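You operate a simulated robot arm through the tools that you are given. There is no shell and no other tool.

Carry out the task below with a simulated robot arm. There is one attempt and no reset: what you move stays moved.

## Task
Dust the ledge under the pink roll, then set the roll back.
Fine: rest the roll on the brush box first; use the yellow cloth and lay it back. What is to be rubbed or washed off counts as gone when no trace of it is left.

Only the result counts: the job must be done as asked and must still hold three seconds after the hand-in. Knocking over, shifting, dropping, spilling or breaking anything else fails it. Flat cloth is picked up by pressing the open fingertips on it (5 to 10 N) and closing them slowly along it; thin cloth reads only 2 to 8 mm in the jaws.

## Robot
A 7-joint arm with a two-finger parallel gripper, fixed in place. Base frame: the origin is on the floor under the middle of its stand, x ahead of it, y to its left, z up. Readings come in mm, rad, newtons and seconds.
It reaches about 964 mm from its shoulder. Its first joint turns from -2.897 to 2.897 rad. Payload 1.57 kg.
The TCP is the grasp point between the finger pads, 30 mm short of the fingertips. In the tool frame z runs along the fingers and y along their closing line. Largest opening 110 mm; finger width 24, thickness 12; the body of the gripper, 48 by 112 mm, starts 78 mm behind the TCP.
Orientation is that of the tool frame in the base frame, as a unit quaternion [w, x, y, z]. With the fingers straight down and closing along the base's y, the tool's x points along the base's -x, its y along +y and its z along -z.

## Interface
- The arm moves only by the tool step_arm. Its arguments are lists of equal length, an entry for each row: "dr": the turn, a rotation vector about the tool's x, y, z in units of 120 degrees (1.0 is 120 degrees), a list of three; "linear": the shift along the tool's x, y, z in units of 300 mm (1.0 is 300 mm), a list of three; "fingers": the gripper command, from -1 (shut) to 1 (fully open), values between in proportion. In form: {"dr": [[wx, wy, wz], ...], "linear": [[dx, dy, dz], ...], "fingers": [fingers, ...]}. A call has 1 to 20 rows; each row is the pose to reach, as a shift and turn from the pose commanded when the call began, along the tool's axes at that moment. A call with a number of a shift or a turn outside -1 to 1 is refused whole. A row lasts 0.2 s, in which the tool goes at most 50 mm and 0.15 rad; a call with a longer step from one row to the next is refused whole, and so is a gripper value outside its range. Where a pose cannot be reached the arm comes as near as it can. A force on the tool above 40 N (or 10 N above the force at the start of the call, whichever is more), or a blocked arm, ends the call early, and 0.2 s more pass. Each finger travels about 108 mm/s and halts on what it meets, pressing with about 35 N; the grip force reading is that of the motor and also rises with nothing between the fingers. The clock runs only during rows and for 0.2 s after the last one: add rows that repeat a pose to give the fingers time. It gives the time, the measured TCP pose, the force on the tool (base axes), the opening and the grip force at its end, in the units of the frame above (readings bear some noise), with the torque about the TCP (base axes, N m) and any sound that the robot's microphone picked up.
- Cameras (640 x 400 px; columns grow to the right, rows downward): "scene" is fixed at [226.5, -510.4, 1132.2]; the picture's right is [0.64, -0.77, 0.00], its down [-0.34, -0.28, -0.90] and it looks along [0.69, 0.57, -0.44] (base axes); focal length 344 px, centre (320, 200). "wrist" rides on the gripper at [70, 16, -141] in the tool frame; the picture's right is [-0.23, 0.97, 0.00], its down [-0.85, -0.20, -0.48] and it looks along [-0.47, -0.11, 0.88] (tool axes); focal length 222 px, centre (320, 200). There is no depth. A picture from a camera that has moved, and an enlarged one, comes with that camera's place and axes in the base frame and with its lens. The place of the scene camera against the robot may be out by one fixed shift of up to 18 mm in any direction.
- camera(camera): a new picture of that camera. The clock stands still meanwhile.
- raise_lower(by): slides the trunk up (or, below 0, down) by that many mm; the arm rides with it, the base frame stays. It gives what a move gives, with no picture.
- enlarge(camera, box): a new picture of the part [left, top, right, bottom] of that camera's present view, enlarged. The clock stands still meanwhile.
- close_job(): hands the job in; it is judged then, once.

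Places have to be worked out from the pictures, the camera data and where the tool is seen. Open the gripper and draw the arm clear of the work before you hand the job in, unless the task says otherwise.

The tools are called after ">>>" by a JSON object that holds its "fn" and its "kwargs". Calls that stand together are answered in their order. step_arm: Moves the arm, as the interface text tells. Its arguments: {"type":"object","properties":{"dr":{"type":"array","items":{"type":"array","items":{"type":"number"}}},"linear":{"type":"array","items":{"type":"array","items":{"type":"number"}}},"fingers":{"type":"array","items":{"type":"number"}}},"required":["dr","linear","fingers"]} The other tools are called the same way: raise_lower (by) moves the trunk up or down; camera (camera) takes a picture; enlarge (camera, box) takes an enlarged picture of a part of a camera's view; close_job () hands the job in.

At the start:

```text
time: 0.0
tool_pos: [683.2, -117.8, 1001.1]
orientation: [0.0, 0.0, 1.0, 0.0]
wrist_force: [-0.1, -0.8, -0.7]
torque: [0.02, 0.02, -0.01]
opening: 109.9
gripper_force: 0.1
trunk travel left (down, up): [-250.0, 360.0]
```

scene: 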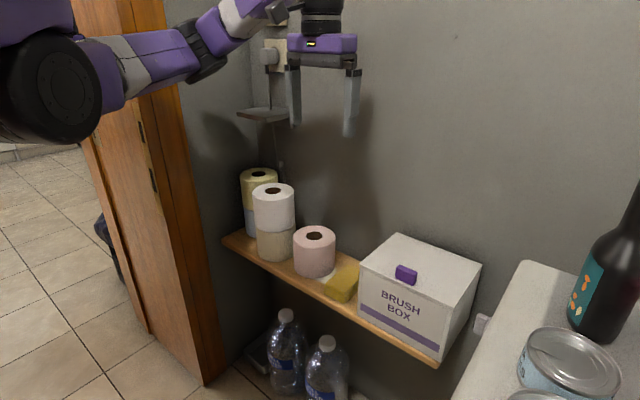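
wrist: 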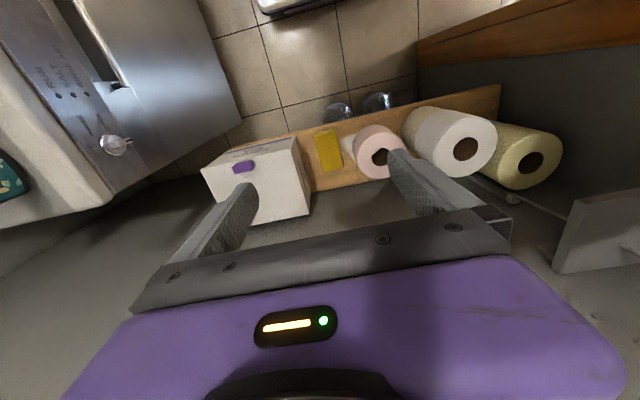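

I start by looking closer at the shelf in both cameras to judge where the roll, cloth, dust and box are.

>>> {"fn": "enlarge", "kwargs": {"camera": "scene", "box": [210, 150, 490, 370]}}

>>> {"fn": "enlarge", "kwargs": {"camera": "wrist", "box": [190, 70, 570, 230]}}

```text
1.82 times, centred on (350, 260) of scene
camera zoom: at [226.5, -510.4, 1132.2], right [0.64, -0.77, 0.0], down [-0.34, -0.28, -0.9], along [0.69, 0.57, -0.44], focal length 626 px, centre (266, 91)
```

zoom: 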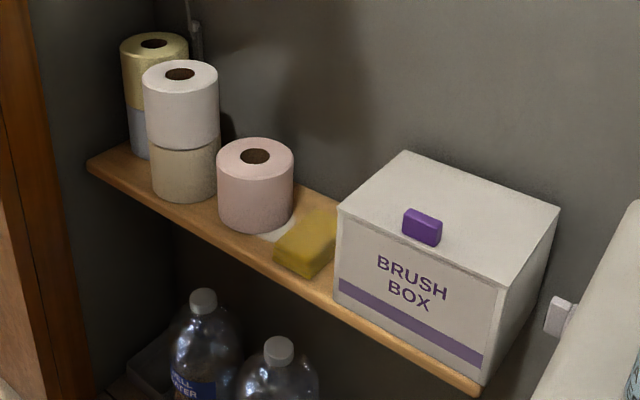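

```text
1.68 times, centred on (380, 150) of wrist
camera zoom: at [613.5, -102.8, 1142.0], right [0.23, 0.97, 0.0], down [0.85, -0.2, 0.48], along [0.47, -0.11, -0.88], focal length 374 px, centre (219, 284)
```

zoom: 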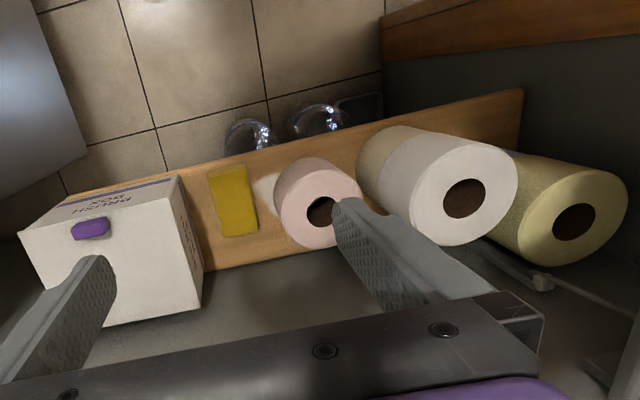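

The shelf runs along y with its front edge near x≈720 and the wall near x≈910; the pink roll's top is roughly at (805, -4, 645). I lower the tool in front of the shelf for a second viewpoint to triangulate.

>>> {"fn": "step_arm", "kwargs": {"dr": [[0, 0, 0], [0, 0, 0], [0, 0, 0], [0, 0, 0], [0, 0, 0]], "linear": [[0.03, 0.05, 0.1], [0.06, 0.1, 0.2], [0.09, 0.15, 0.3], [0.12, 0.2, 0.4], [0.15, 0.25, 0.5]], "fingers": [1, 1, 1, 1, 1]}}

```text
time: 1.2
tool_pos: [638.4, -45.1, 850.3]
orientation: [0.001, 0.0, 1.0, -0.001]
wrist_force: [0.7, -0.7, -0.8]
torque: [0.09, 0.01, -0.01]
opening: 109.6
gripper_force: 0.1
trunk travel left (down, up): [-250.0, 360.0]
```

Now a picture from the new viewpoint.

>>> {"fn": "camera", "kwargs": {"camera": "wrist"}}

>>> {"fn": "camera", "kwargs": {"camera": "scene"}}

```text
taken
camera wrist: at [567.5, -29.1, 991.9], right [0.23, 0.97, 0.0], down [0.85, -0.2, 0.48], along [0.47, -0.11, -0.88], focal length 222 px, centre (320, 200)
```

wrist: 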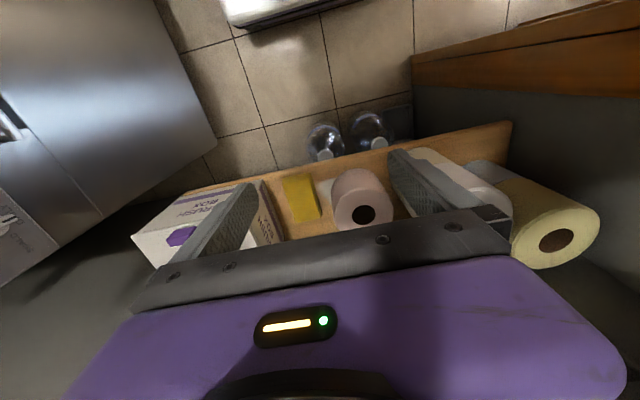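

```text
taken
```

scene: 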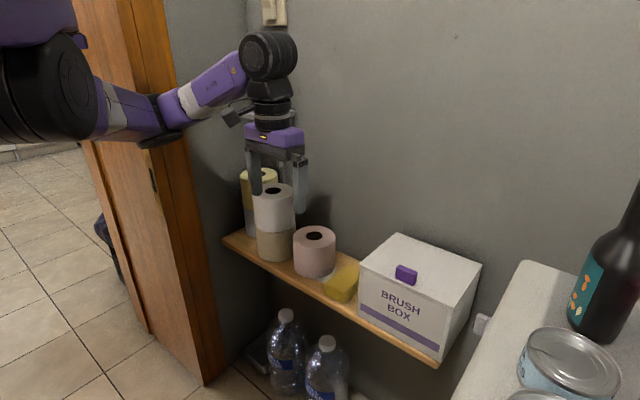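

Triangulating the hole of the pink roll from both wrist views gives about (798, -3, 650). I enlarge to measure diameters and locate cloth, dust and box.

>>> {"fn": "enlarge", "kwargs": {"camera": "wrist", "box": [250, 140, 420, 250]}}

>>> {"fn": "enlarge", "kwargs": {"camera": "scene", "box": [280, 210, 400, 310]}}

>>> {"fn": "enlarge", "kwargs": {"camera": "wrist", "box": [120, 160, 300, 280]}}

>>> {"fn": "enlarge", "kwargs": {"camera": "scene", "box": [340, 220, 490, 370]}}

```text
3.64 times, centred on (335, 195) of wrist
camera zoom: at [567.5, -29.1, 991.9], right [0.23, 0.97, 0.0], down [0.85, -0.2, 0.48], along [0.47, -0.11, -0.88], focal length 808 px, centre (266, 218)
```

zoom: 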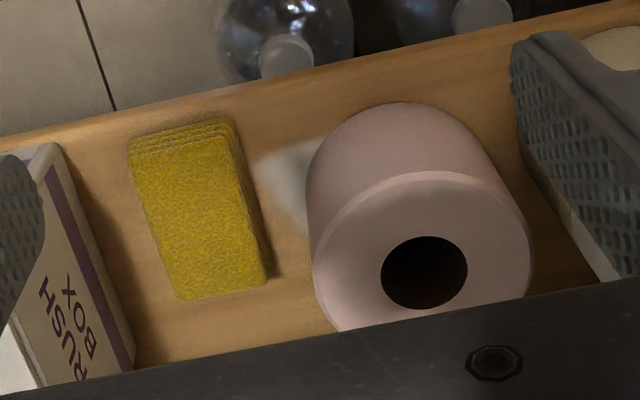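

```text
4.00 times, centred on (340, 260) of scene
camera zoom: at [226.5, -510.4, 1132.2], right [0.64, -0.77, 0.0], down [-0.34, -0.28, -0.9], along [0.69, 0.57, -0.44], focal length 1378 px, centre (240, -40)
```

zoom: 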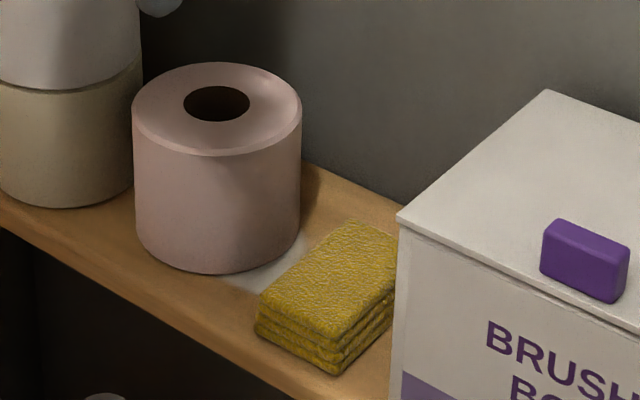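

```text
3.33 times, centred on (210, 220) of wrist
camera zoom: at [567.5, -29.1, 991.9], right [0.23, 0.97, 0.0], down [0.85, -0.2, 0.48], along [0.47, -0.11, -0.88], focal length 740 px, centre (687, 133)
```

zoom: 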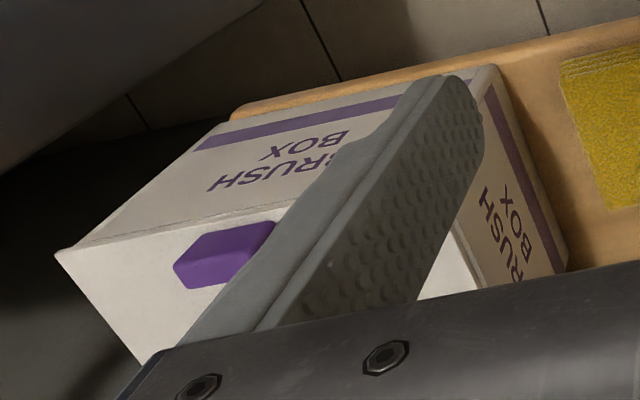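

```text
2.67 times, centred on (415, 295) of scene
camera zoom: at [226.5, -510.4, 1132.2], right [0.64, -0.77, 0.0], down [-0.34, -0.28, -0.9], along [0.69, 0.57, -0.44], focal length 918 px, centre (67, -53)
```

zoom: 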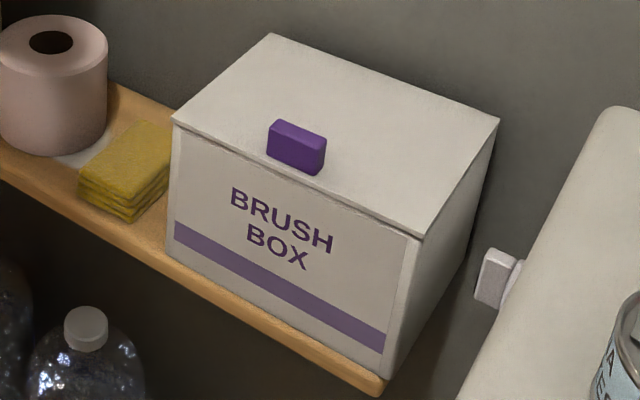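

Estimates: pink roll Ø≈110, hole Ø≈44, centre ≈(798,-3), shelf z≈545; cloth is a folded pad x 740–838, y -150…-89, ~25 mm thick; box lid z≈693, x 720–884, y -392…-195 with the knob at its front. I move closer for a sharper view before grasping.

>>> {"fn": "step_arm", "kwargs": {"dr": [[0, 0, 0], [0, 0, 0], [0, 0, 0], [0, 0, 0]], "linear": [[-0.07, 0, 0.04], [-0.14, 0, 0.08], [-0.21, 0, 0.12], [-0.272, 0, 0.16]], "fingers": [1, 1, 1, 1]}}

>>> {"fn": "enlarge", "kwargs": {"camera": "wrist", "box": [230, 110, 430, 235]}}

>>> {"fn": "camera", "kwargs": {"camera": "wrist"}}

```text
time: 2.2
tool_pos: [721.4, -42.9, 802.4]
orientation: [0.0, 0.001, 1.0, 0.0]
wrist_force: [-0.2, -0.2, 0.2]
torque: [-0.02, 0.0, 0.02]
opening: 110.0
gripper_force: 0.1
trunk travel left (down, up): [-250.0, 360.0]
```

```text
3.20 times, centred on (330, 172) of wrist
camera zoom: at [650.1, -27.7, 943.9], right [0.23, 0.97, 0.0], down [0.86, -0.2, 0.48], along [0.47, -0.11, -0.88], focal length 711 px, centre (288, 288)
```

zoom: 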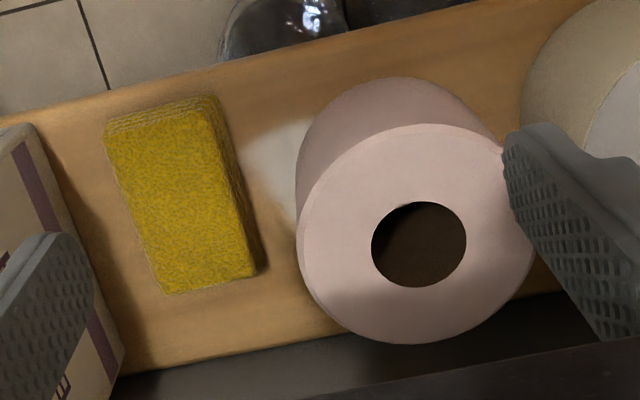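

```text
taken
camera wrist: at [650.1, -27.7, 943.9], right [0.23, 0.97, 0.0], down [0.86, -0.2, 0.48], along [0.47, -0.11, -0.88], focal length 222 px, centre (320, 200)
```

wrist: 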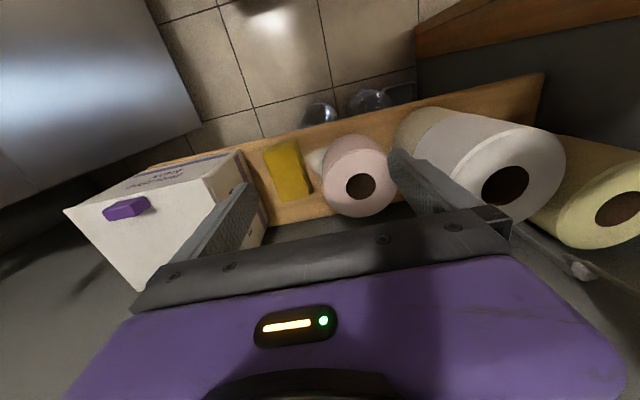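

View 3 confirms the hole at (798, -2, 651), Ø≈44, with roll Ø≈108: too wide to grip outside, so I grip the wall on the -y side with one finger in the hole. I narrow the fingers to ~60 mm and move over it, stopping just above the top.

>>> {"fn": "step_arm", "kwargs": {"dr": [[0, 0, 0], [0, 0, 0], [0, 0, 0], [0, 0, 0], [0, 0, 0], [0, 0, 0], [0, 0, 0]], "linear": [[-0.08, 0.005, 0], [-0.17, 0.01, 0], [-0.255, 0.016, 0], [-0.255, 0.016, 0.1], [-0.255, 0.016, 0.2], [-0.255, 0.016, 0.3], [-0.255, 0.016, 0.34]], "fingers": [0.09, 0.09, 0.09, 0.09, 0.09, 0.09, 0.09]}}

>>> {"fn": "camera", "kwargs": {"camera": "wrist"}}

>>> {"fn": "enlarge", "kwargs": {"camera": "scene", "box": [240, 130, 400, 300]}}

```text
time: 3.8
tool_pos: [797.7, -38.9, 701.5]
orientation: [0.0, 0.001, 1.0, 0.0]
wrist_force: [0.4, 0.3, 0.1]
torque: [-0.01, 0.02, 0.04]
opening: 60.1
gripper_force: 0.0
trunk travel left (down, up): [-250.0, 360.0]
```

```text
taken
camera wrist: at [727.3, -24.0, 842.2], right [0.23, 0.97, 0.0], down [0.85, -0.2, 0.48], along [0.47, -0.11, -0.88], focal length 222 px, centre (320, 200)
```

wrist: 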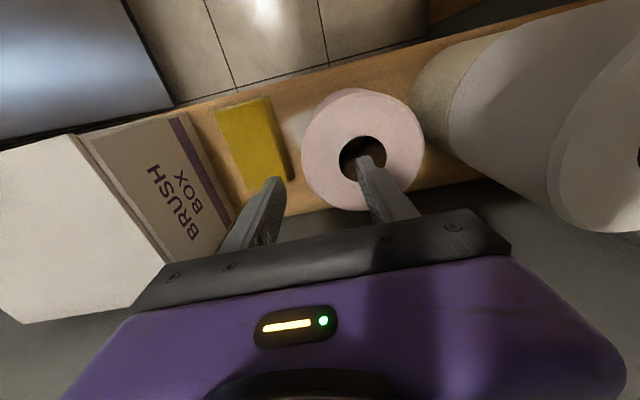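

```text
2.35 times, centred on (320, 215) of scene
camera zoom: at [226.5, -510.4, 1132.2], right [0.64, -0.77, 0.0], down [-0.34, -0.28, -0.9], along [0.69, 0.57, -0.44], focal length 810 px, centre (320, 165)
```

zoom: 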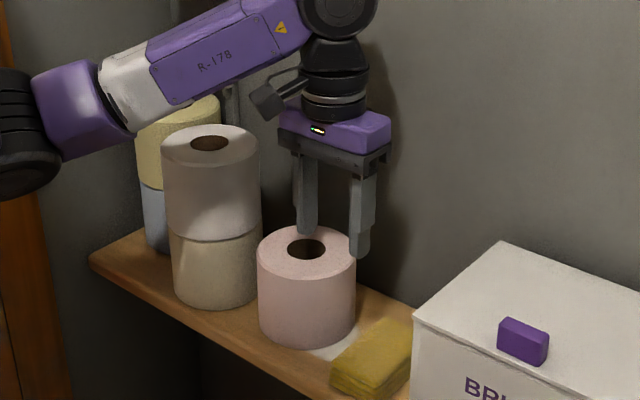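

The inner finger is centred over the hole and the outer one is clear of the roll's side. I lower about 70 mm so the fingertips are ~50 mm down the wall.

>>> {"fn": "step_arm", "kwargs": {"dr": [[0, 0, 0], [0, 0, 0], [0, 0, 0], [0, 0, 0]], "linear": [[0, 0, 0.06], [0, 0, 0.12], [0, 0, 0.18], [0, 0, 0.236]], "fingers": [0.09, 0.09, 0.09, 0.09]}}

>>> {"fn": "camera", "kwargs": {"camera": "wrist"}}

>>> {"fn": "enlarge", "kwargs": {"camera": "scene", "box": [240, 130, 400, 300]}}

```text
time: 4.8
tool_pos: [795.6, -37.9, 628.1]
orientation: [0.001, 0.0, 1.0, 0.0]
wrist_force: [0.3, -0.3, 1.0]
torque: [-0.02, 0.01, 0.03]
opening: 60.0
gripper_force: 0.0
trunk travel left (down, up): [-250.0, 360.0]
```

```text
taken
camera wrist: at [725.4, -22.8, 770.8], right [0.23, 0.97, 0.0], down [0.85, -0.2, 0.48], along [0.47, -0.11, -0.88], focal length 222 px, centre (320, 200)
```

wrist: 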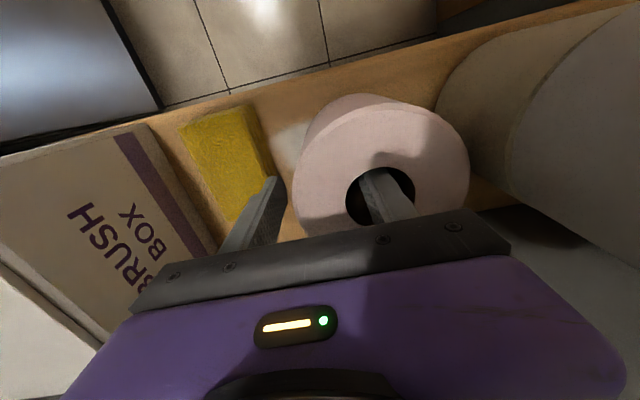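

```text
2.35 times, centred on (320, 215) of scene
camera zoom: at [226.5, -510.4, 1132.2], right [0.64, -0.77, 0.0], down [-0.34, -0.28, -0.9], along [0.69, 0.57, -0.44], focal length 810 px, centre (320, 165)
```

zoom: 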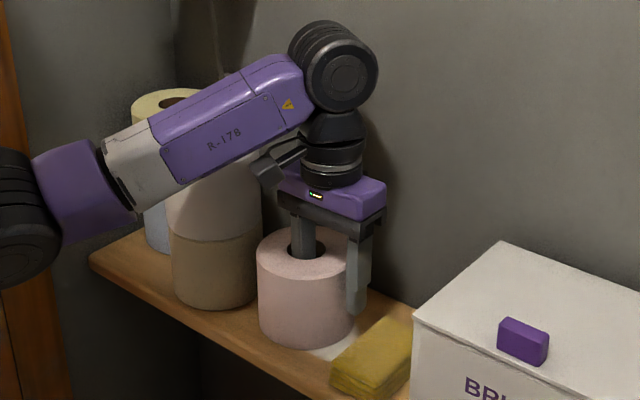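

Both fingers straddle the wall of the roll cleanly. I close gently in small steps and hold.

>>> {"fn": "step_arm", "kwargs": {"dr": [[0, 0, 0], [0, 0, 0], [0, 0, 0], [0, 0, 0], [0, 0, 0], [0, 0, 0], [0, 0, 0]], "linear": [[0, 0, 0], [0, 0, 0], [0, 0, 0], [0, 0, 0], [0, 0, 0], [0, 0, 0], [0, 0, 0]], "fingers": [-0.05, -0.2, -0.3, -0.4, -0.5, -0.6, -0.6]}}

>>> {"fn": "camera", "kwargs": {"camera": "wrist"}}

```text
time: 6.4
tool_pos: [795.4, -40.2, 629.5]
orientation: [0.0, 0.0, 1.0, 0.0]
wrist_force: [-0.1, -0.9, 1.0]
torque: [0.07, 0.04, -0.05]
opening: 33.9
gripper_force: 34.6
trunk travel left (down, up): [-250.0, 360.0]
```

```text
taken
camera wrist: at [725.4, -23.0, 770.9], right [0.23, 0.97, 0.0], down [0.86, -0.2, 0.48], along [0.47, -0.11, -0.88], focal length 222 px, centre (320, 200)
```

wrist: 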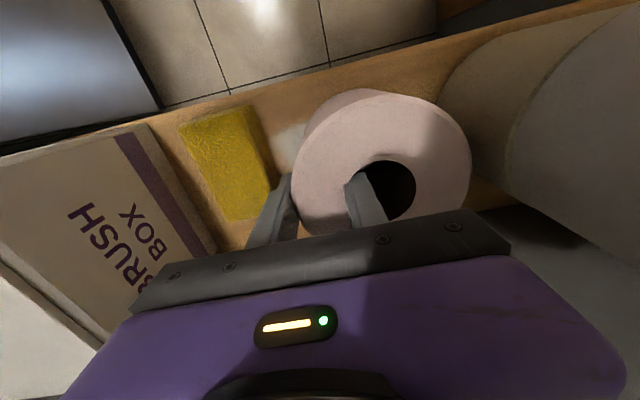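

The roll wall is gripped (33.9 mm, 34.6 N). I lift it straight up about 190 mm and check it follows.

>>> {"fn": "step_arm", "kwargs": {"dr": [[0, 0, 0], [0, 0, 0], [0, 0, 0], [0, 0, 0], [0, 0, 0], [0, 0, 0], [0, 0, 0], [0, 0, 0]], "linear": [[0, 0, -0.03], [0, 0, -0.1], [0, 0, -0.2], [0, 0, -0.3], [0, 0, -0.4], [0, 0, -0.5], [0, 0, -0.6], [0, 0, -0.65]], "fingers": [-0.6, -0.6, -0.6, -0.6, -0.6, -0.6, -0.6, -0.6]}}

>>> {"fn": "camera", "kwargs": {"camera": "wrist"}}

>>> {"fn": "camera", "kwargs": {"camera": "scene"}}

```text
time: 8.2
tool_pos: [796.1, -38.8, 825.0]
orientation: [0.0, 0.0, 1.0, 0.0]
wrist_force: [0.3, -1.0, -0.8]
torque: [-0.07, 0.05, 0.01]
opening: 33.6
gripper_force: 34.9
trunk travel left (down, up): [-250.0, 360.0]
```

```text
taken
camera wrist: at [725.9, -23.4, 966.9], right [0.23, 0.97, 0.0], down [0.86, -0.2, 0.48], along [0.47, -0.11, -0.88], focal length 222 px, centre (320, 200)
```

wrist: 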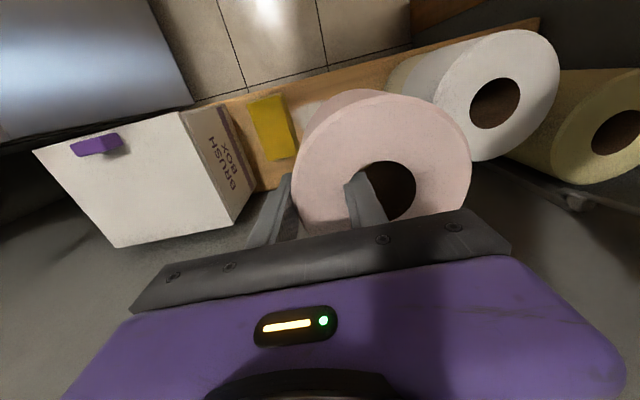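

```text
taken
```

scene: 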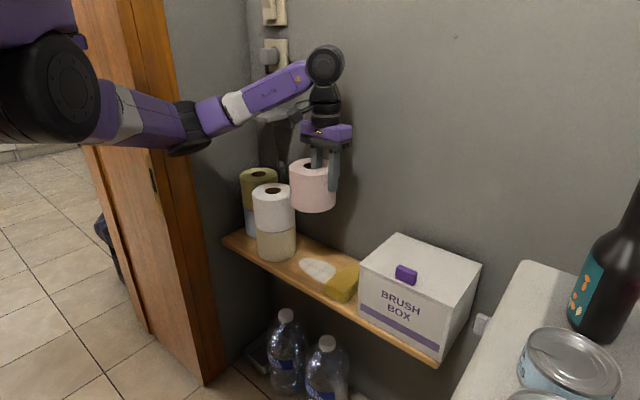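

The roll came up cleanly and the dust patch is now exposed. I zoom on the dust and the lid before moving over the box.

>>> {"fn": "enlarge", "kwargs": {"camera": "scene", "box": [270, 230, 390, 310]}}

>>> {"fn": "enlarge", "kwargs": {"camera": "wrist", "box": [20, 80, 300, 260]}}

```text
5.00 times, centred on (330, 270) of scene
camera zoom: at [226.5, -510.4, 1132.2], right [0.64, -0.77, 0.0], down [-0.34, -0.28, -0.9], along [0.69, 0.57, -0.44], focal length 1722 px, centre (270, -150)
```

zoom: 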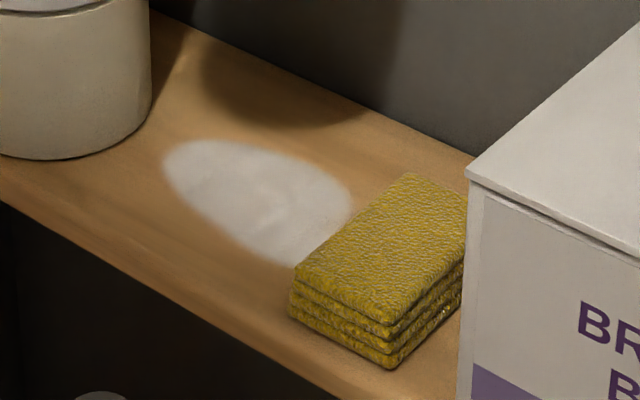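

```text
2.22 times, centred on (160, 170) of wrist
camera zoom: at [725.9, -23.4, 966.9], right [0.23, 0.97, 0.0], down [0.86, -0.2, 0.48], along [0.47, -0.11, -0.88], focal length 494 px, centre (676, 267)
```

zoom: 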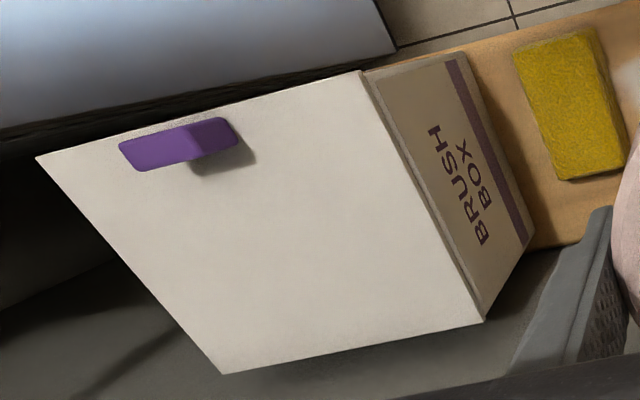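

Lid corners come out at x 722–883, y -393…-192, z≈693, knob back edge x≈745, so I'll put the roll's centre at (815, -293). I carry it across at the present height.

>>> {"fn": "step_arm", "kwargs": {"dr": [[0, 0, 0], [0, 0, 0], [0, 0, 0], [0, 0, 0], [0, 0, 0], [0, 0, 0], [0, 0, 0], [0, 0, 0], [0, 0, 0]], "linear": [[-0.005, -0.08, 0], [-0.015, -0.2, 0], [-0.025, -0.33, 0], [-0.035, -0.46, 0], [-0.045, -0.59, 0], [-0.05, -0.72, 0], [-0.055, -0.85, 0], [-0.057, -0.94, 0], [-0.057, -0.97, 0]], "fingers": [-0.6, -0.6, -0.6, -0.6, -0.6, -0.6, -0.6, -0.6, -0.6]}}

>>> {"fn": "camera", "kwargs": {"camera": "wrist"}}

>>> {"fn": "camera", "kwargs": {"camera": "scene"}}

```text
time: 10.2
tool_pos: [814.4, -332.1, 826.6]
orientation: [-0.001, 0.0, 1.0, 0.0]
wrist_force: [-0.1, 0.3, -0.4]
torque: [-0.08, 0.01, -0.01]
opening: 33.8
gripper_force: 35.4
trunk travel left (down, up): [-250.0, 360.0]
```

```text
taken
camera wrist: at [743.7, -315.8, 967.3], right [0.23, 0.97, 0.0], down [0.86, -0.2, 0.48], along [0.47, -0.11, -0.88], focal length 222 px, centre (320, 200)
```

wrist: 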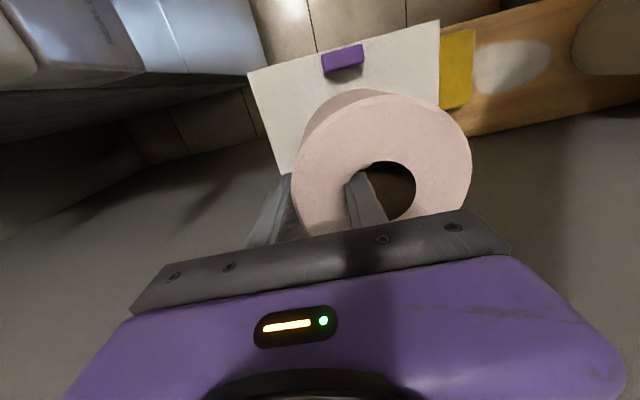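

```text
taken
```

scene: 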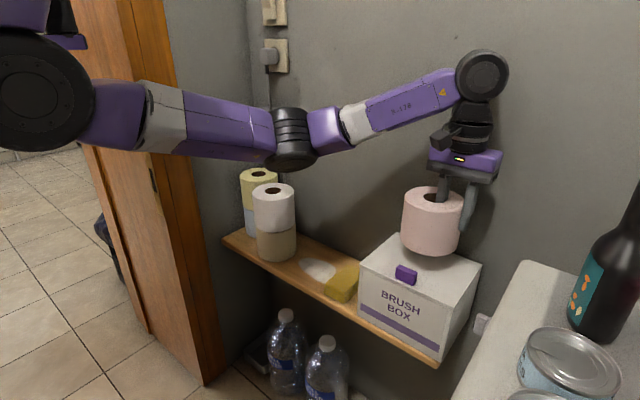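

The roll hangs above the lid behind the knob. I lower it most of the way (to TCP z≈780).

>>> {"fn": "step_arm", "kwargs": {"dr": [[0, 0, 0], [0, 0, 0], [0, 0, 0], [0, 0, 0]], "linear": [[0, 0, 0.05], [0, 0, 0.1], [0, 0, 0.14], [0, 0, 0.15]], "fingers": [-0.6, -0.6, -0.6, -0.6]}}

>>> {"fn": "enlarge", "kwargs": {"camera": "scene", "box": [340, 170, 500, 330]}}

>>> {"fn": "camera", "kwargs": {"camera": "wrist"}}

```text
time: 11.2
tool_pos: [814.7, -329.7, 778.9]
orientation: [0.0, 0.0, 1.0, 0.0]
wrist_force: [-0.1, 0.1, -0.7]
torque: [-0.03, 0.01, 0.03]
opening: 33.8
gripper_force: 34.8
trunk travel left (down, up): [-250.0, 360.0]
```

```text
2.50 times, centred on (420, 250) of scene
camera zoom: at [226.5, -510.4, 1132.2], right [0.64, -0.77, 0.0], down [-0.34, -0.28, -0.9], along [0.69, 0.57, -0.44], focal length 861 px, centre (70, 75)
```

zoom: 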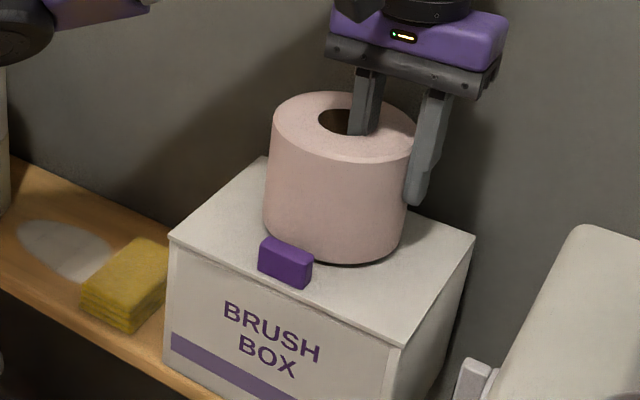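

```text
taken
camera wrist: at [743.7, -313.9, 920.7], right [0.23, 0.97, 0.0], down [0.86, -0.2, 0.48], along [0.47, -0.11, -0.88], focal length 222 px, centre (320, 200)
```

wrist: 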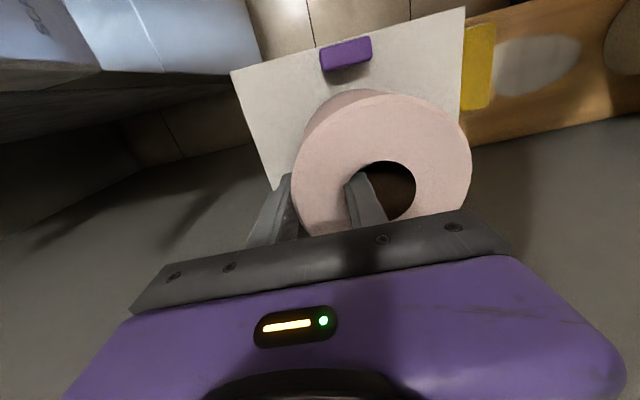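

The roll's base is near the lid; I lower in small steps watching for contact force.

>>> {"fn": "step_arm", "kwargs": {"dr": [[0, 0, 0], [0, 0, 0], [0, 0, 0]], "linear": [[0, 0, 0.007], [0, 0, 0.014], [0, 0, 0.02]], "fingers": [-0.6, -0.6, -0.6]}}

```text
time: 12.0
tool_pos: [813.7, -329.4, 774.3]
orientation: [0.002, 0.001, 1.0, 0.0]
wrist_force: [1.5, -0.1, 8.1]
torque: [0.58, -0.09, 0.03]
opening: 33.8
gripper_force: 35.0
trunk travel left (down, up): [-250.0, 360.0]
```

Contact with the lid at 8 N around TCP z 774. I ease off 1 mm and open the fingers to 55 mm to release without touching the far side of the hole.

>>> {"fn": "step_arm", "kwargs": {"dr": [[0, 0, 0], [0, 0, 0], [0, 0, 0], [0, 0, 0], [0, 0, 0]], "linear": [[0, 0, -0.003], [0, 0, -0.003], [0, 0, -0.003], [0, 0, -0.003], [0, 0, -0.003]], "fingers": [-0.4, -0.3, -0.15, 0.0, 0.02]}}

>>> {"fn": "camera", "kwargs": {"camera": "wrist"}}

>>> {"fn": "enlarge", "kwargs": {"camera": "scene", "box": [340, 170, 500, 330]}}

```text
time: 13.2
tool_pos: [813.6, -328.3, 775.2]
orientation: [0.0, -0.001, 1.0, 0.001]
wrist_force: [0.2, -0.7, -0.9]
torque: [0.02, 0.0, -0.01]
opening: 56.3
gripper_force: 0.0
trunk travel left (down, up): [-250.0, 360.0]
```

```text
taken
camera wrist: at [743.8, -314.7, 916.2], right [0.23, 0.97, 0.0], down [0.85, -0.2, 0.48], along [0.47, -0.11, -0.88], focal length 222 px, centre (320, 200)
```

wrist: 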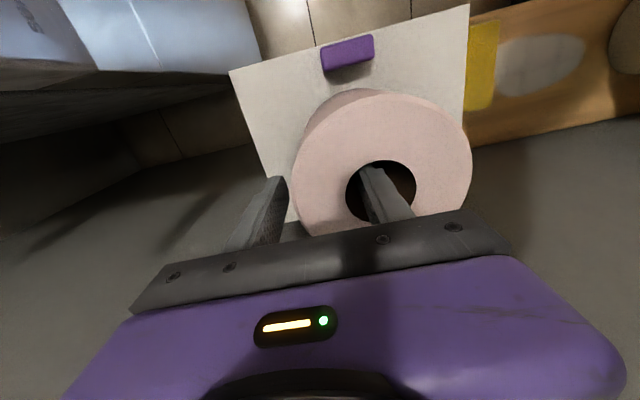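

```text
2.50 times, centred on (420, 250) of scene
camera zoom: at [226.5, -510.4, 1132.2], right [0.64, -0.77, 0.0], down [-0.34, -0.28, -0.9], along [0.69, 0.57, -0.44], focal length 861 px, centre (70, 75)
```

zoom: 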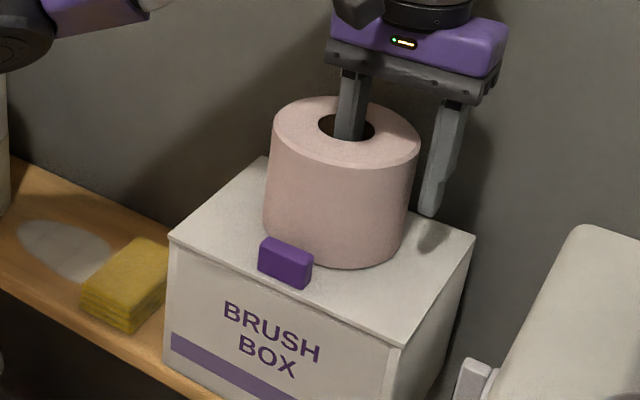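

Released and standing on the lid. I raise straight up 105 mm, then move over for a clear view of cloth and dust.

>>> {"fn": "step_arm", "kwargs": {"dr": [[0, 0, 0], [0, 0, 0], [0, 0, 0], [0, 0, 0], [0, 0, 0], [0, 0, 0], [0, 0, 0], [0, 0, 0], [0, 0, 0], [0, 0, 0], [0, 0, 0]], "linear": [[0, 0, -0.07], [0, 0, -0.15], [0, 0, -0.25], [0, 0, -0.35], [0.05, 0.13, -0.35], [0.1, 0.26, -0.35], [0.15, 0.39, -0.35], [0.2, 0.52, -0.35], [0.25, 0.65, -0.35], [0.28, 0.78, -0.35], [0.28, 0.83, -0.3]], "fingers": [0.02, 0.02, 0.02, 0.02, 0.02, 0.3, 0.6, 1, 1, 1, 1]}}

>>> {"fn": "camera", "kwargs": {"camera": "wrist"}}

>>> {"fn": "enlarge", "kwargs": {"camera": "wrist", "box": [180, 90, 420, 240]}}

>>> {"fn": "camera", "kwargs": {"camera": "scene"}}

```text
time: 15.6
tool_pos: [728.3, -80.2, 863.8]
orientation: [0.0, 0.002, 1.0, -0.001]
wrist_force: [-0.6, -1.3, 0.0]
torque: [-0.02, 0.05, 0.01]
opening: 110.0
gripper_force: 0.0
trunk travel left (down, up): [-250.0, 360.0]
```

```text
taken
camera wrist: at [658.4, -65.1, 1006.5], right [0.23, 0.97, 0.0], down [0.85, -0.2, 0.48], along [0.47, -0.11, -0.88], focal length 222 px, centre (320, 200)
```

wrist: 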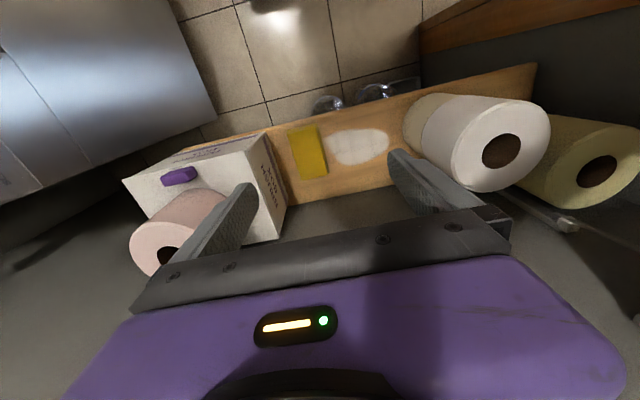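

```text
2.67 times, centred on (300, 165) of wrist
camera zoom: at [658.4, -65.1, 1006.5], right [0.23, 0.97, 0.0], down [0.85, -0.2, 0.48], along [0.47, -0.11, -0.88], focal length 592 px, centre (373, 293)
```

zoom: 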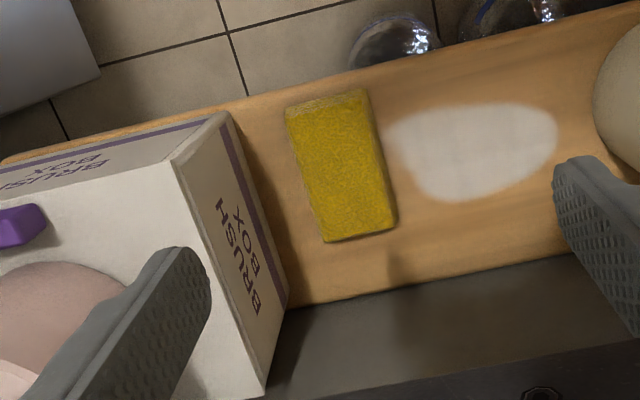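

```text
taken
```

scene: 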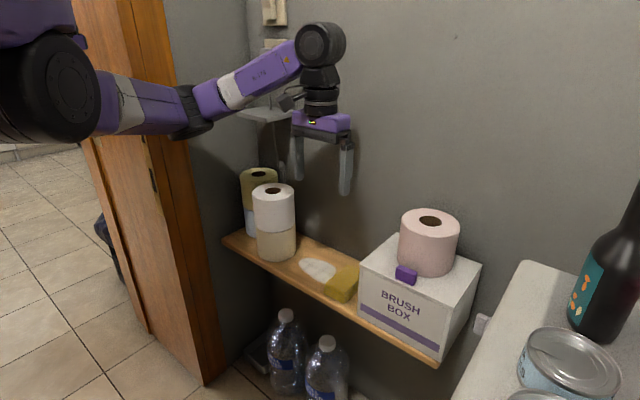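

Dust spans about x 758–838, y -82…+46; the cloth pad sits at x 734–834, y -146…-87 (centre ≈(784,-116.5)). I move over the cloth with the fingers at ~100 mm, stopping well above it.

>>> {"fn": "step_arm", "kwargs": {"dr": [[0, 0, 0], [0, 0, 0], [0, 0, 0], [0, 0, 0], [0, 0, 0], [0, 0, 0]], "linear": [[-0.09, -0.06, 0.05], [-0.182, -0.122, 0.12], [-0.182, -0.122, 0.26], [-0.182, -0.122, 0.4], [-0.182, -0.122, 0.5], [-0.182, -0.122, 0.55]], "fingers": [0.8, 0.8, 0.8, 0.8, 0.8, 0.8]}}

>>> {"fn": "camera", "kwargs": {"camera": "wrist"}}

>>> {"fn": "enlarge", "kwargs": {"camera": "scene", "box": [260, 130, 440, 330]}}

```text
time: 17.0
tool_pos: [784.1, -116.1, 700.4]
orientation: [0.0, -0.001, 1.0, 0.0]
wrist_force: [-0.6, 0.4, -0.3]
torque: [-0.03, 0.03, 0.03]
opening: 98.9
gripper_force: 0.0
trunk travel left (down, up): [-250.0, 360.0]
```

```text
taken
camera wrist: at [714.4, -101.3, 841.1], right [0.23, 0.97, 0.0], down [0.85, -0.2, 0.48], along [0.47, -0.11, -0.88], focal length 222 px, centre (320, 200)
```

wrist: 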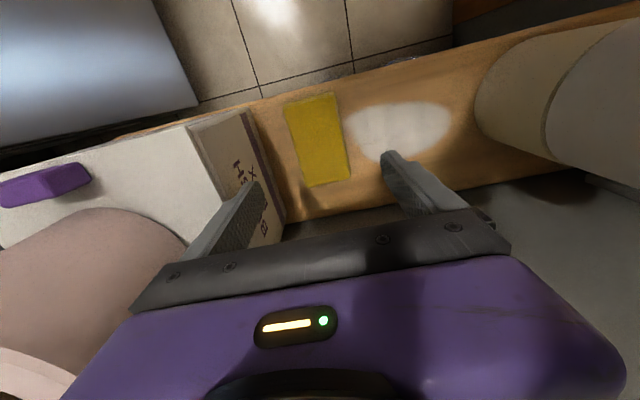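

```text
2.00 times, centred on (350, 230) of scene
camera zoom: at [226.5, -510.4, 1132.2], right [0.64, -0.77, 0.0], down [-0.34, -0.28, -0.9], along [0.69, 0.57, -0.44], focal length 689 px, centre (260, 140)
```

zoom: 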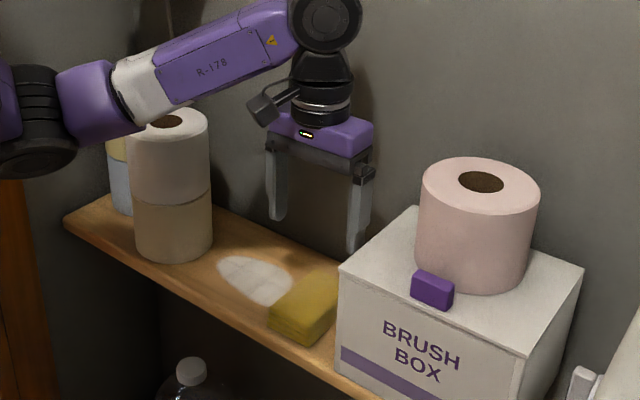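

The cloth is centred between the fingers. I descend to TCP z≈597 (tips just beside the pad), then probe for the shelf.

>>> {"fn": "step_arm", "kwargs": {"dr": [[0, 0, 0], [0, 0, 0], [0, 0, 0], [0, 0, 0]], "linear": [[0.003, 0, 0.1], [0.005, 0, 0.2], [0.005, 0, 0.3], [0.005, 0, 0.343]], "fingers": [0.8, 0.8, 0.8, 0.8]}}

>>> {"fn": "camera", "kwargs": {"camera": "wrist"}}

>>> {"fn": "enlarge", "kwargs": {"camera": "scene", "box": [260, 150, 440, 330]}}

```text
time: 18.0
tool_pos: [784.6, -117.1, 596.2]
orientation: [0.0, 0.0, 1.0, 0.0]
wrist_force: [0.7, 0.4, 0.4]
torque: [0.01, -0.02, 0.03]
opening: 99.2
gripper_force: 0.0
trunk travel left (down, up): [-250.0, 360.0]
```

```text
taken
camera wrist: at [713.3, -101.7, 738.2], right [0.23, 0.97, 0.0], down [0.86, -0.2, 0.48], along [0.47, -0.11, -0.88], focal length 222 px, centre (320, 200)
```

wrist: 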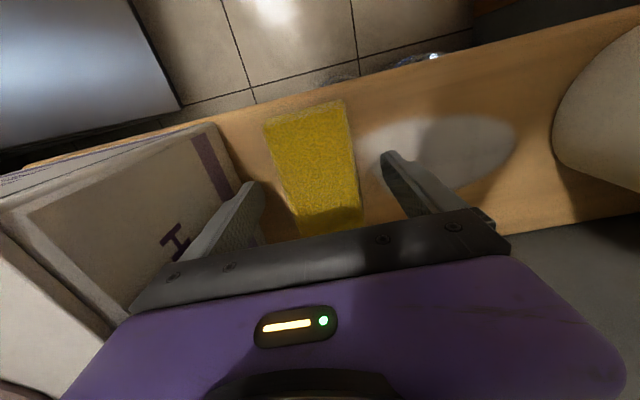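

```text
2.22 times, centred on (350, 240) of scene
camera zoom: at [226.5, -510.4, 1132.2], right [0.64, -0.77, 0.0], down [-0.34, -0.28, -0.9], along [0.69, 0.57, -0.44], focal length 765 px, centre (253, 111)
```

zoom: 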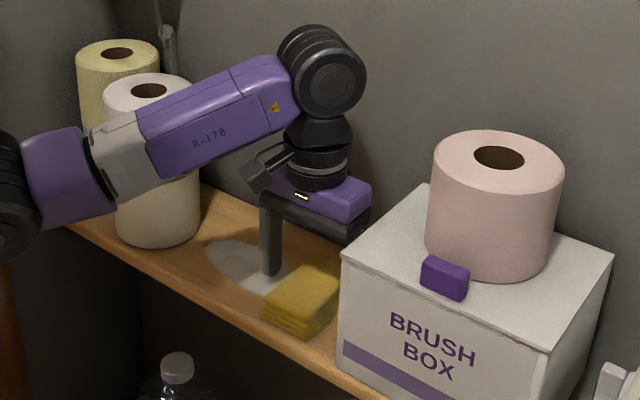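

Clearances look fine on both sides. I probe down slowly toward the shelf.

>>> {"fn": "step_arm", "kwargs": {"dr": [[0, 0, 0], [0, 0, 0], [0, 0, 0], [0, 0, 0]], "linear": [[0, 0, 0.012], [0, 0, 0.024], [0, 0, 0.036], [0, 0, 0.04]], "fingers": [0.8, 0.8, 0.8, 0.8]}}

```text
time: 19.0
tool_pos: [783.3, -116.9, 584.5]
orientation: [0.0, -0.001, 1.0, 0.0]
wrist_force: [0.0, 0.3, 1.3]
torque: [-0.02, -0.01, 0.0]
opening: 99.0
gripper_force: 0.0
trunk travel left (down, up): [-250.0, 360.0]
```

No contact yet at TCP z≈585; I go on down 2–3 mm.

>>> {"fn": "step_arm", "kwargs": {"dr": [[0, 0, 0], [0, 0, 0]], "linear": [[0, 0, 0.005], [0, 0, 0.009]], "fingers": [0.8, 0.8]}}

```text
time: 19.6
tool_pos: [785.2, -119.5, 581.7]
orientation: [-0.001, -0.001, 1.0, 0.0]
wrist_force: [-1.1, -0.8, -0.1]
torque: [-0.01, 0.01, -0.02]
opening: 99.0
gripper_force: 0.1
trunk travel left (down, up): [-250.0, 360.0]
```

Still free at commanded z≈582.6. Another 2.5 mm.

>>> {"fn": "step_arm", "kwargs": {"dr": [[0, 0, 0], [0, 0, 0]], "linear": [[0, 0, 0.004], [0, 0, 0.008]], "fingers": [0.8, 0.8]}}

```text
time: 20.2
tool_pos: [783.0, -117.8, 579.3]
orientation: [0.001, 0.0, 1.0, 0.0]
wrist_force: [0.2, -0.2, 2.2]
torque: [0.01, 0.03, 0.03]
opening: 98.7
gripper_force: 0.1
trunk travel left (down, up): [-250.0, 360.0]
```

Force z 2.2 N may be first contact at ≈580. One more millimetre to confirm.

>>> {"fn": "step_arm", "kwargs": {"dr": [[0, 0, 0], [0, 0, 0]], "linear": [[0, 0, 0.002], [0, 0, 0.0033]], "fingers": [0.8, 0.8]}}

```text
time: 20.8
tool_pos: [783.8, -116.7, 580.2]
orientation: [0.001, 0.0, 1.0, 0.0]
wrist_force: [0.0, 0.4, 11.7]
torque: [0.16, 0.18, 0.1]
opening: 98.8
gripper_force: 0.1
trunk travel left (down, up): [-250.0, 360.0]
```

The shelf is at z≈550 (contact at TCP 580). I raise 7 mm so the pad's bottom will stick out below the tips, then close slowly on its sides.

>>> {"fn": "step_arm", "kwargs": {"dr": [[0, 0, 0], [0, 0, 0], [0, 0, 0], [0, 0, 0], [0, 0, 0], [0, 0, 0], [0, 0, 0], [0, 0, 0], [0, 0, 0]], "linear": [[0, 0, -0.013], [0, 0, -0.0263], [0, 0, -0.0263], [0, 0, -0.0263], [0, 0, -0.0263], [0, 0, -0.0263], [0, 0, -0.0263], [0, 0, -0.0263], [0, 0, -0.0263]], "fingers": [0.8, 0.8, 0.6, 0.45, 0.3, 0.2, 0.1, 0.0, 0.0]}}

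>>> {"fn": "camera", "kwargs": {"camera": "wrist"}}

>>> {"fn": "enlarge", "kwargs": {"camera": "scene", "box": [290, 210, 390, 310]}}

```text
time: 22.8
tool_pos: [783.6, -118.2, 586.3]
orientation: [0.0, -0.001, 1.0, 0.0]
wrist_force: [0.4, -0.4, -0.4]
torque: [0.05, -0.06, -0.05]
opening: 63.9
gripper_force: 35.2
trunk travel left (down, up): [-250.0, 360.0]
```

```text
taken
camera wrist: at [713.0, -102.4, 727.7], right [0.23, 0.97, 0.0], down [0.86, -0.2, 0.48], along [0.47, -0.11, -0.88], focal length 222 px, centre (320, 200)
```

wrist: 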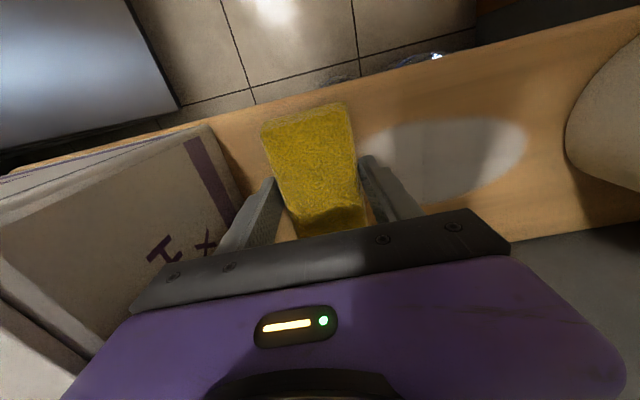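

```text
4.00 times, centred on (340, 260) of scene
camera zoom: at [226.5, -510.4, 1132.2], right [0.64, -0.77, 0.0], down [-0.34, -0.28, -0.9], along [0.69, 0.57, -0.44], focal length 1378 px, centre (240, -40)
```

zoom: 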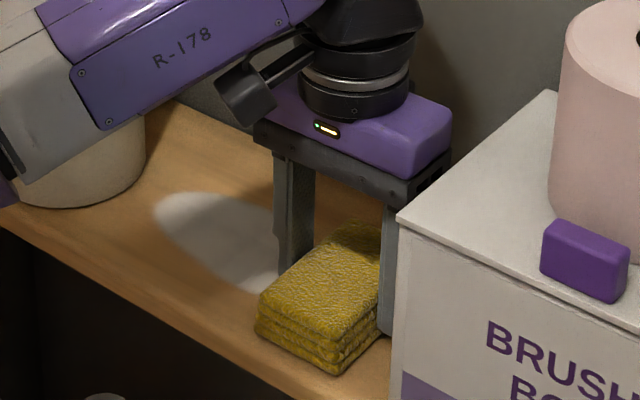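

The pad is gripped at 63.9 mm. I lift it ~54 mm and shift it to y≈-40, to have room from the box for turning the tool.

>>> {"fn": "step_arm", "kwargs": {"dr": [[0, 0, 0], [0, 0, 0], [0, 0, 0], [0, 0, 0], [0, 0, 0], [0, 0, 0], [0, 0, 0]], "linear": [[0, 0, -0.04], [0, 0, -0.11], [0, 0, -0.18], [0, 0.08, -0.18], [0, 0.17, -0.18], [0, 0.25, -0.18], [0, 0.255, -0.18]], "fingers": [0, 0, 0, 0, 0, 0, 0]}}

>>> {"fn": "camera", "kwargs": {"camera": "wrist"}}

>>> {"fn": "enlarge", "kwargs": {"camera": "scene", "box": [240, 150, 440, 330]}}

```text
time: 24.4
tool_pos: [783.8, -39.5, 640.8]
orientation: [0.0, 0.001, 1.0, 0.0]
wrist_force: [0.4, 0.2, -0.7]
torque: [-0.02, 0.01, 0.02]
opening: 63.8
gripper_force: 34.9
trunk travel left (down, up): [-250.0, 360.0]
```

```text
taken
camera wrist: at [712.8, -24.1, 781.8], right [0.23, 0.97, 0.0], down [0.85, -0.2, 0.48], along [0.47, -0.11, -0.88], focal length 222 px, centre (320, 200)
```

wrist: 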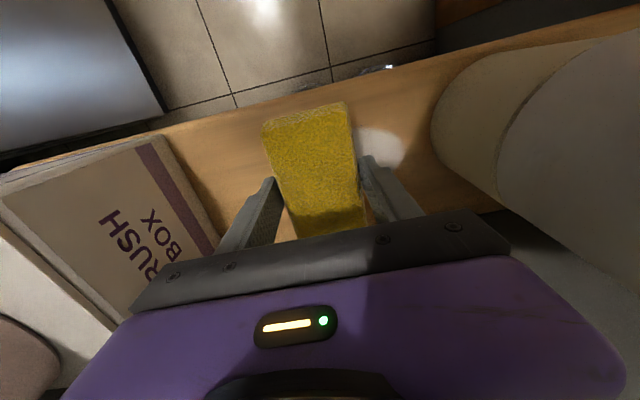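

```text
2.22 times, centred on (340, 240) of scene
camera zoom: at [226.5, -510.4, 1132.2], right [0.64, -0.77, 0.0], down [-0.34, -0.28, -0.9], along [0.69, 0.57, -0.44], focal length 765 px, centre (276, 111)
```

zoom: 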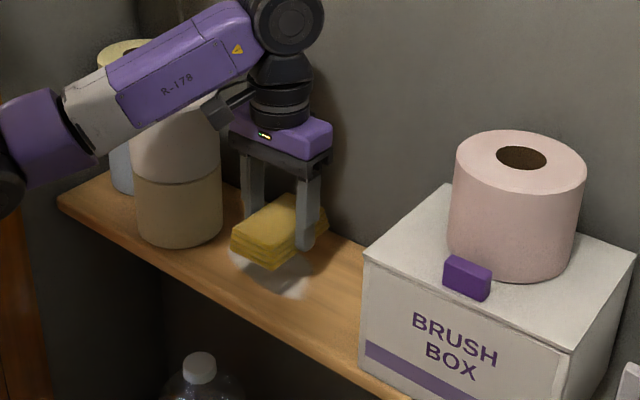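

The cloth is held. Now I turn the tool by -90° about its z so the long side of the pad runs along y and the narrow gripper side faces the white rolls.

>>> {"fn": "step_arm", "kwargs": {"dr": [[0, 0, -0.0625], [0, 0, -0.125], [0, 0, -0.1875], [0, 0, -0.25], [0, 0, -0.3125], [0, 0, -0.375], [0, 0, -0.4375], [0, 0, -0.5], [0, 0, -0.5625], [0, 0, -0.625], [0, 0, -0.6875], [0, 0, -0.75], [0, 0, -0.75]], "linear": [[0, 0, 0], [0, 0, 0], [0, 0, 0], [0, 0, 0], [0, 0, 0], [0, 0, 0], [0, 0, 0], [0, 0, 0], [0, 0, 0], [0, 0, 0], [0, 0, 0], [0, 0, 0], [0, 0, 0]], "fingers": [0, 0, 0, 0, 0, 0, 0, 0, 0, 0, 0, 0, 0]}}

>>> {"fn": "camera", "kwargs": {"camera": "wrist"}}

>>> {"fn": "camera", "kwargs": {"camera": "scene"}}

```text
time: 27.2
tool_pos: [782.8, -40.5, 641.1]
orientation: [0.0, 0.707, -0.707, 0.0]
wrist_force: [0.0, 0.2, -0.9]
torque: [0.02, -0.02, 0.01]
opening: 63.8
gripper_force: 34.8
trunk travel left (down, up): [-250.0, 360.0]
```

```text
taken
camera wrist: at [766.2, -111.2, 782.6], right [-0.97, 0.23, 0.0], down [0.2, 0.86, 0.48], along [0.11, 0.47, -0.88], focal length 222 px, centre (320, 200)
```

wrist: 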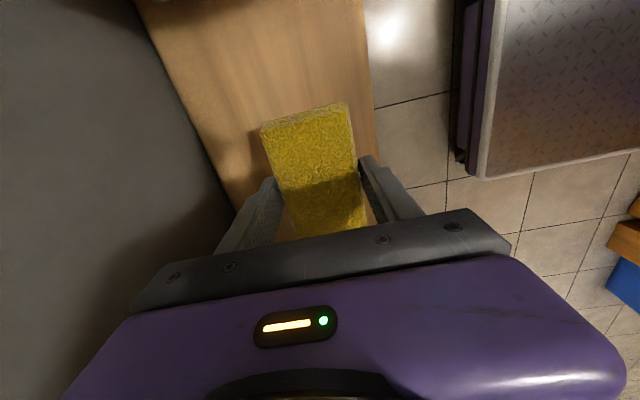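

```text
taken
```

scene: 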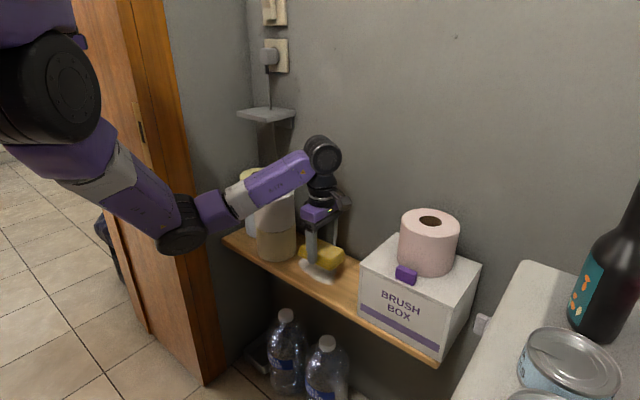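

The turn worked (camera now on the box side). I move over the near end of the dust at (776,-60) and lower to just above contact.

>>> {"fn": "step_arm", "kwargs": {"dr": [[0, 0, 0], [0, 0, 0], [0, 0, 0], [0, 0, 0]], "linear": [[0.067, 0.022, 0.05], [0.067, 0.022, 0.11], [0.067, 0.022, 0.16], [0.067, 0.022, 0.173]], "fingers": [0, 0, 0, 0]}}

>>> {"fn": "step_arm", "kwargs": {"dr": [[0, 0, 0], [0, 0, 0]], "linear": [[0, 0, 0.005], [0, 0, 0.009]], "fingers": [0, 0]}}

```text
time: 28.2
tool_pos: [777.6, -61.5, 588.5]
orientation: [0.0, -0.706, 0.708, 0.0]
wrist_force: [0.6, 0.4, -0.8]
torque: [0.01, 0.0, 0.01]
opening: 63.7
gripper_force: 35.0
trunk travel left (down, up): [-250.0, 360.0]
```

```text
time: 28.8
tool_pos: [776.6, -61.1, 587.3]
orientation: [0.0, -0.707, 0.707, 0.0]
wrist_force: [0.0, -0.1, 1.8]
torque: [-0.09, 0.04, 0.05]
opening: 64.0
gripper_force: 35.0
trunk travel left (down, up): [-250.0, 360.0]
```

Light contact is starting (1.8 N at commanded z 586.5). I press 1 mm further.

>>> {"fn": "step_arm", "kwargs": {"dr": [[0, 0, 0], [0, 0, 0]], "linear": [[0, 0, 0.002], [0, 0, 0.0033]], "fingers": [0, 0]}}

```text
time: 29.4
tool_pos: [776.4, -60.3, 586.5]
orientation: [0.0, -0.707, 0.707, 0.0]
wrist_force: [1.4, -0.1, 7.7]
torque: [0.03, 0.08, 0.04]
opening: 63.7
gripper_force: 34.7
trunk travel left (down, up): [-250.0, 360.0]
```

Pressing at about 8 N. I sweep along +y to y≈+5 at this lane (x≈776) and read the force.

>>> {"fn": "step_arm", "kwargs": {"dr": [[0, 0, 0], [0, 0, 0], [0, 0, 0], [0, 0, 0], [0, 0, 0], [0, 0, 0], [0, 0, 0], [0, 0, 0]], "linear": [[-0.03, 0, 0], [-0.06, 0, 0], [-0.09, 0, 0], [-0.12, 0, 0], [-0.15, 0, 0], [-0.18, 0, 0], [-0.21, 0, 0], [-0.215, 0, 0]], "fingers": [0, 0, 0, 0, 0, 0, 0, 0]}}

>>> {"fn": "camera", "kwargs": {"camera": "wrist"}}

>>> {"fn": "enlarge", "kwargs": {"camera": "scene", "box": [240, 170, 400, 310]}}

```text
time: 31.2
tool_pos: [777.6, 3.7, 586.0]
orientation: [0.0, -0.706, 0.708, -0.001]
wrist_force: [0.6, -7.5, 15.2]
torque: [-0.16, 0.13, 0.1]
opening: 63.7
gripper_force: 35.0
trunk travel left (down, up): [-250.0, 360.0]
```

```text
taken
camera wrist: at [760.0, -67.3, 727.1], right [-0.97, 0.23, 0.0], down [0.2, 0.85, 0.48], along [0.11, 0.47, -0.88], focal length 222 px, centre (320, 200)
```

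wrist: 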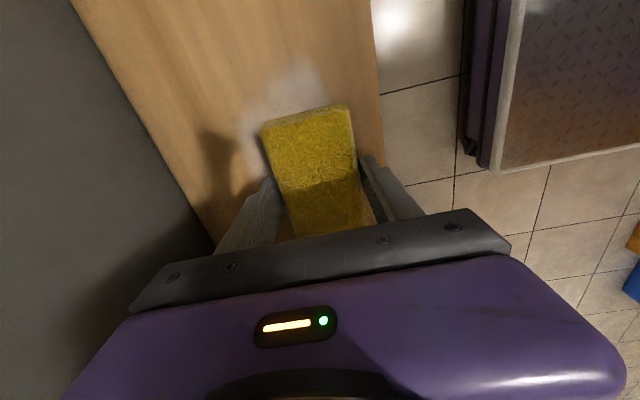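

```text
2.86 times, centred on (320, 240) of scene
camera zoom: at [226.5, -510.4, 1132.2], right [0.64, -0.77, 0.0], down [-0.34, -0.28, -0.9], along [0.69, 0.57, -0.44], focal length 984 px, centre (320, 86)
```

zoom: 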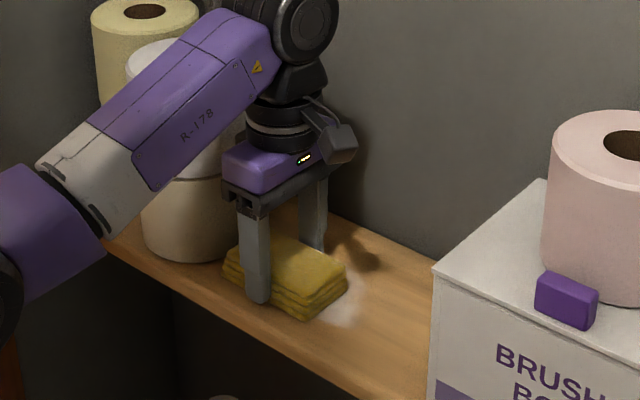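

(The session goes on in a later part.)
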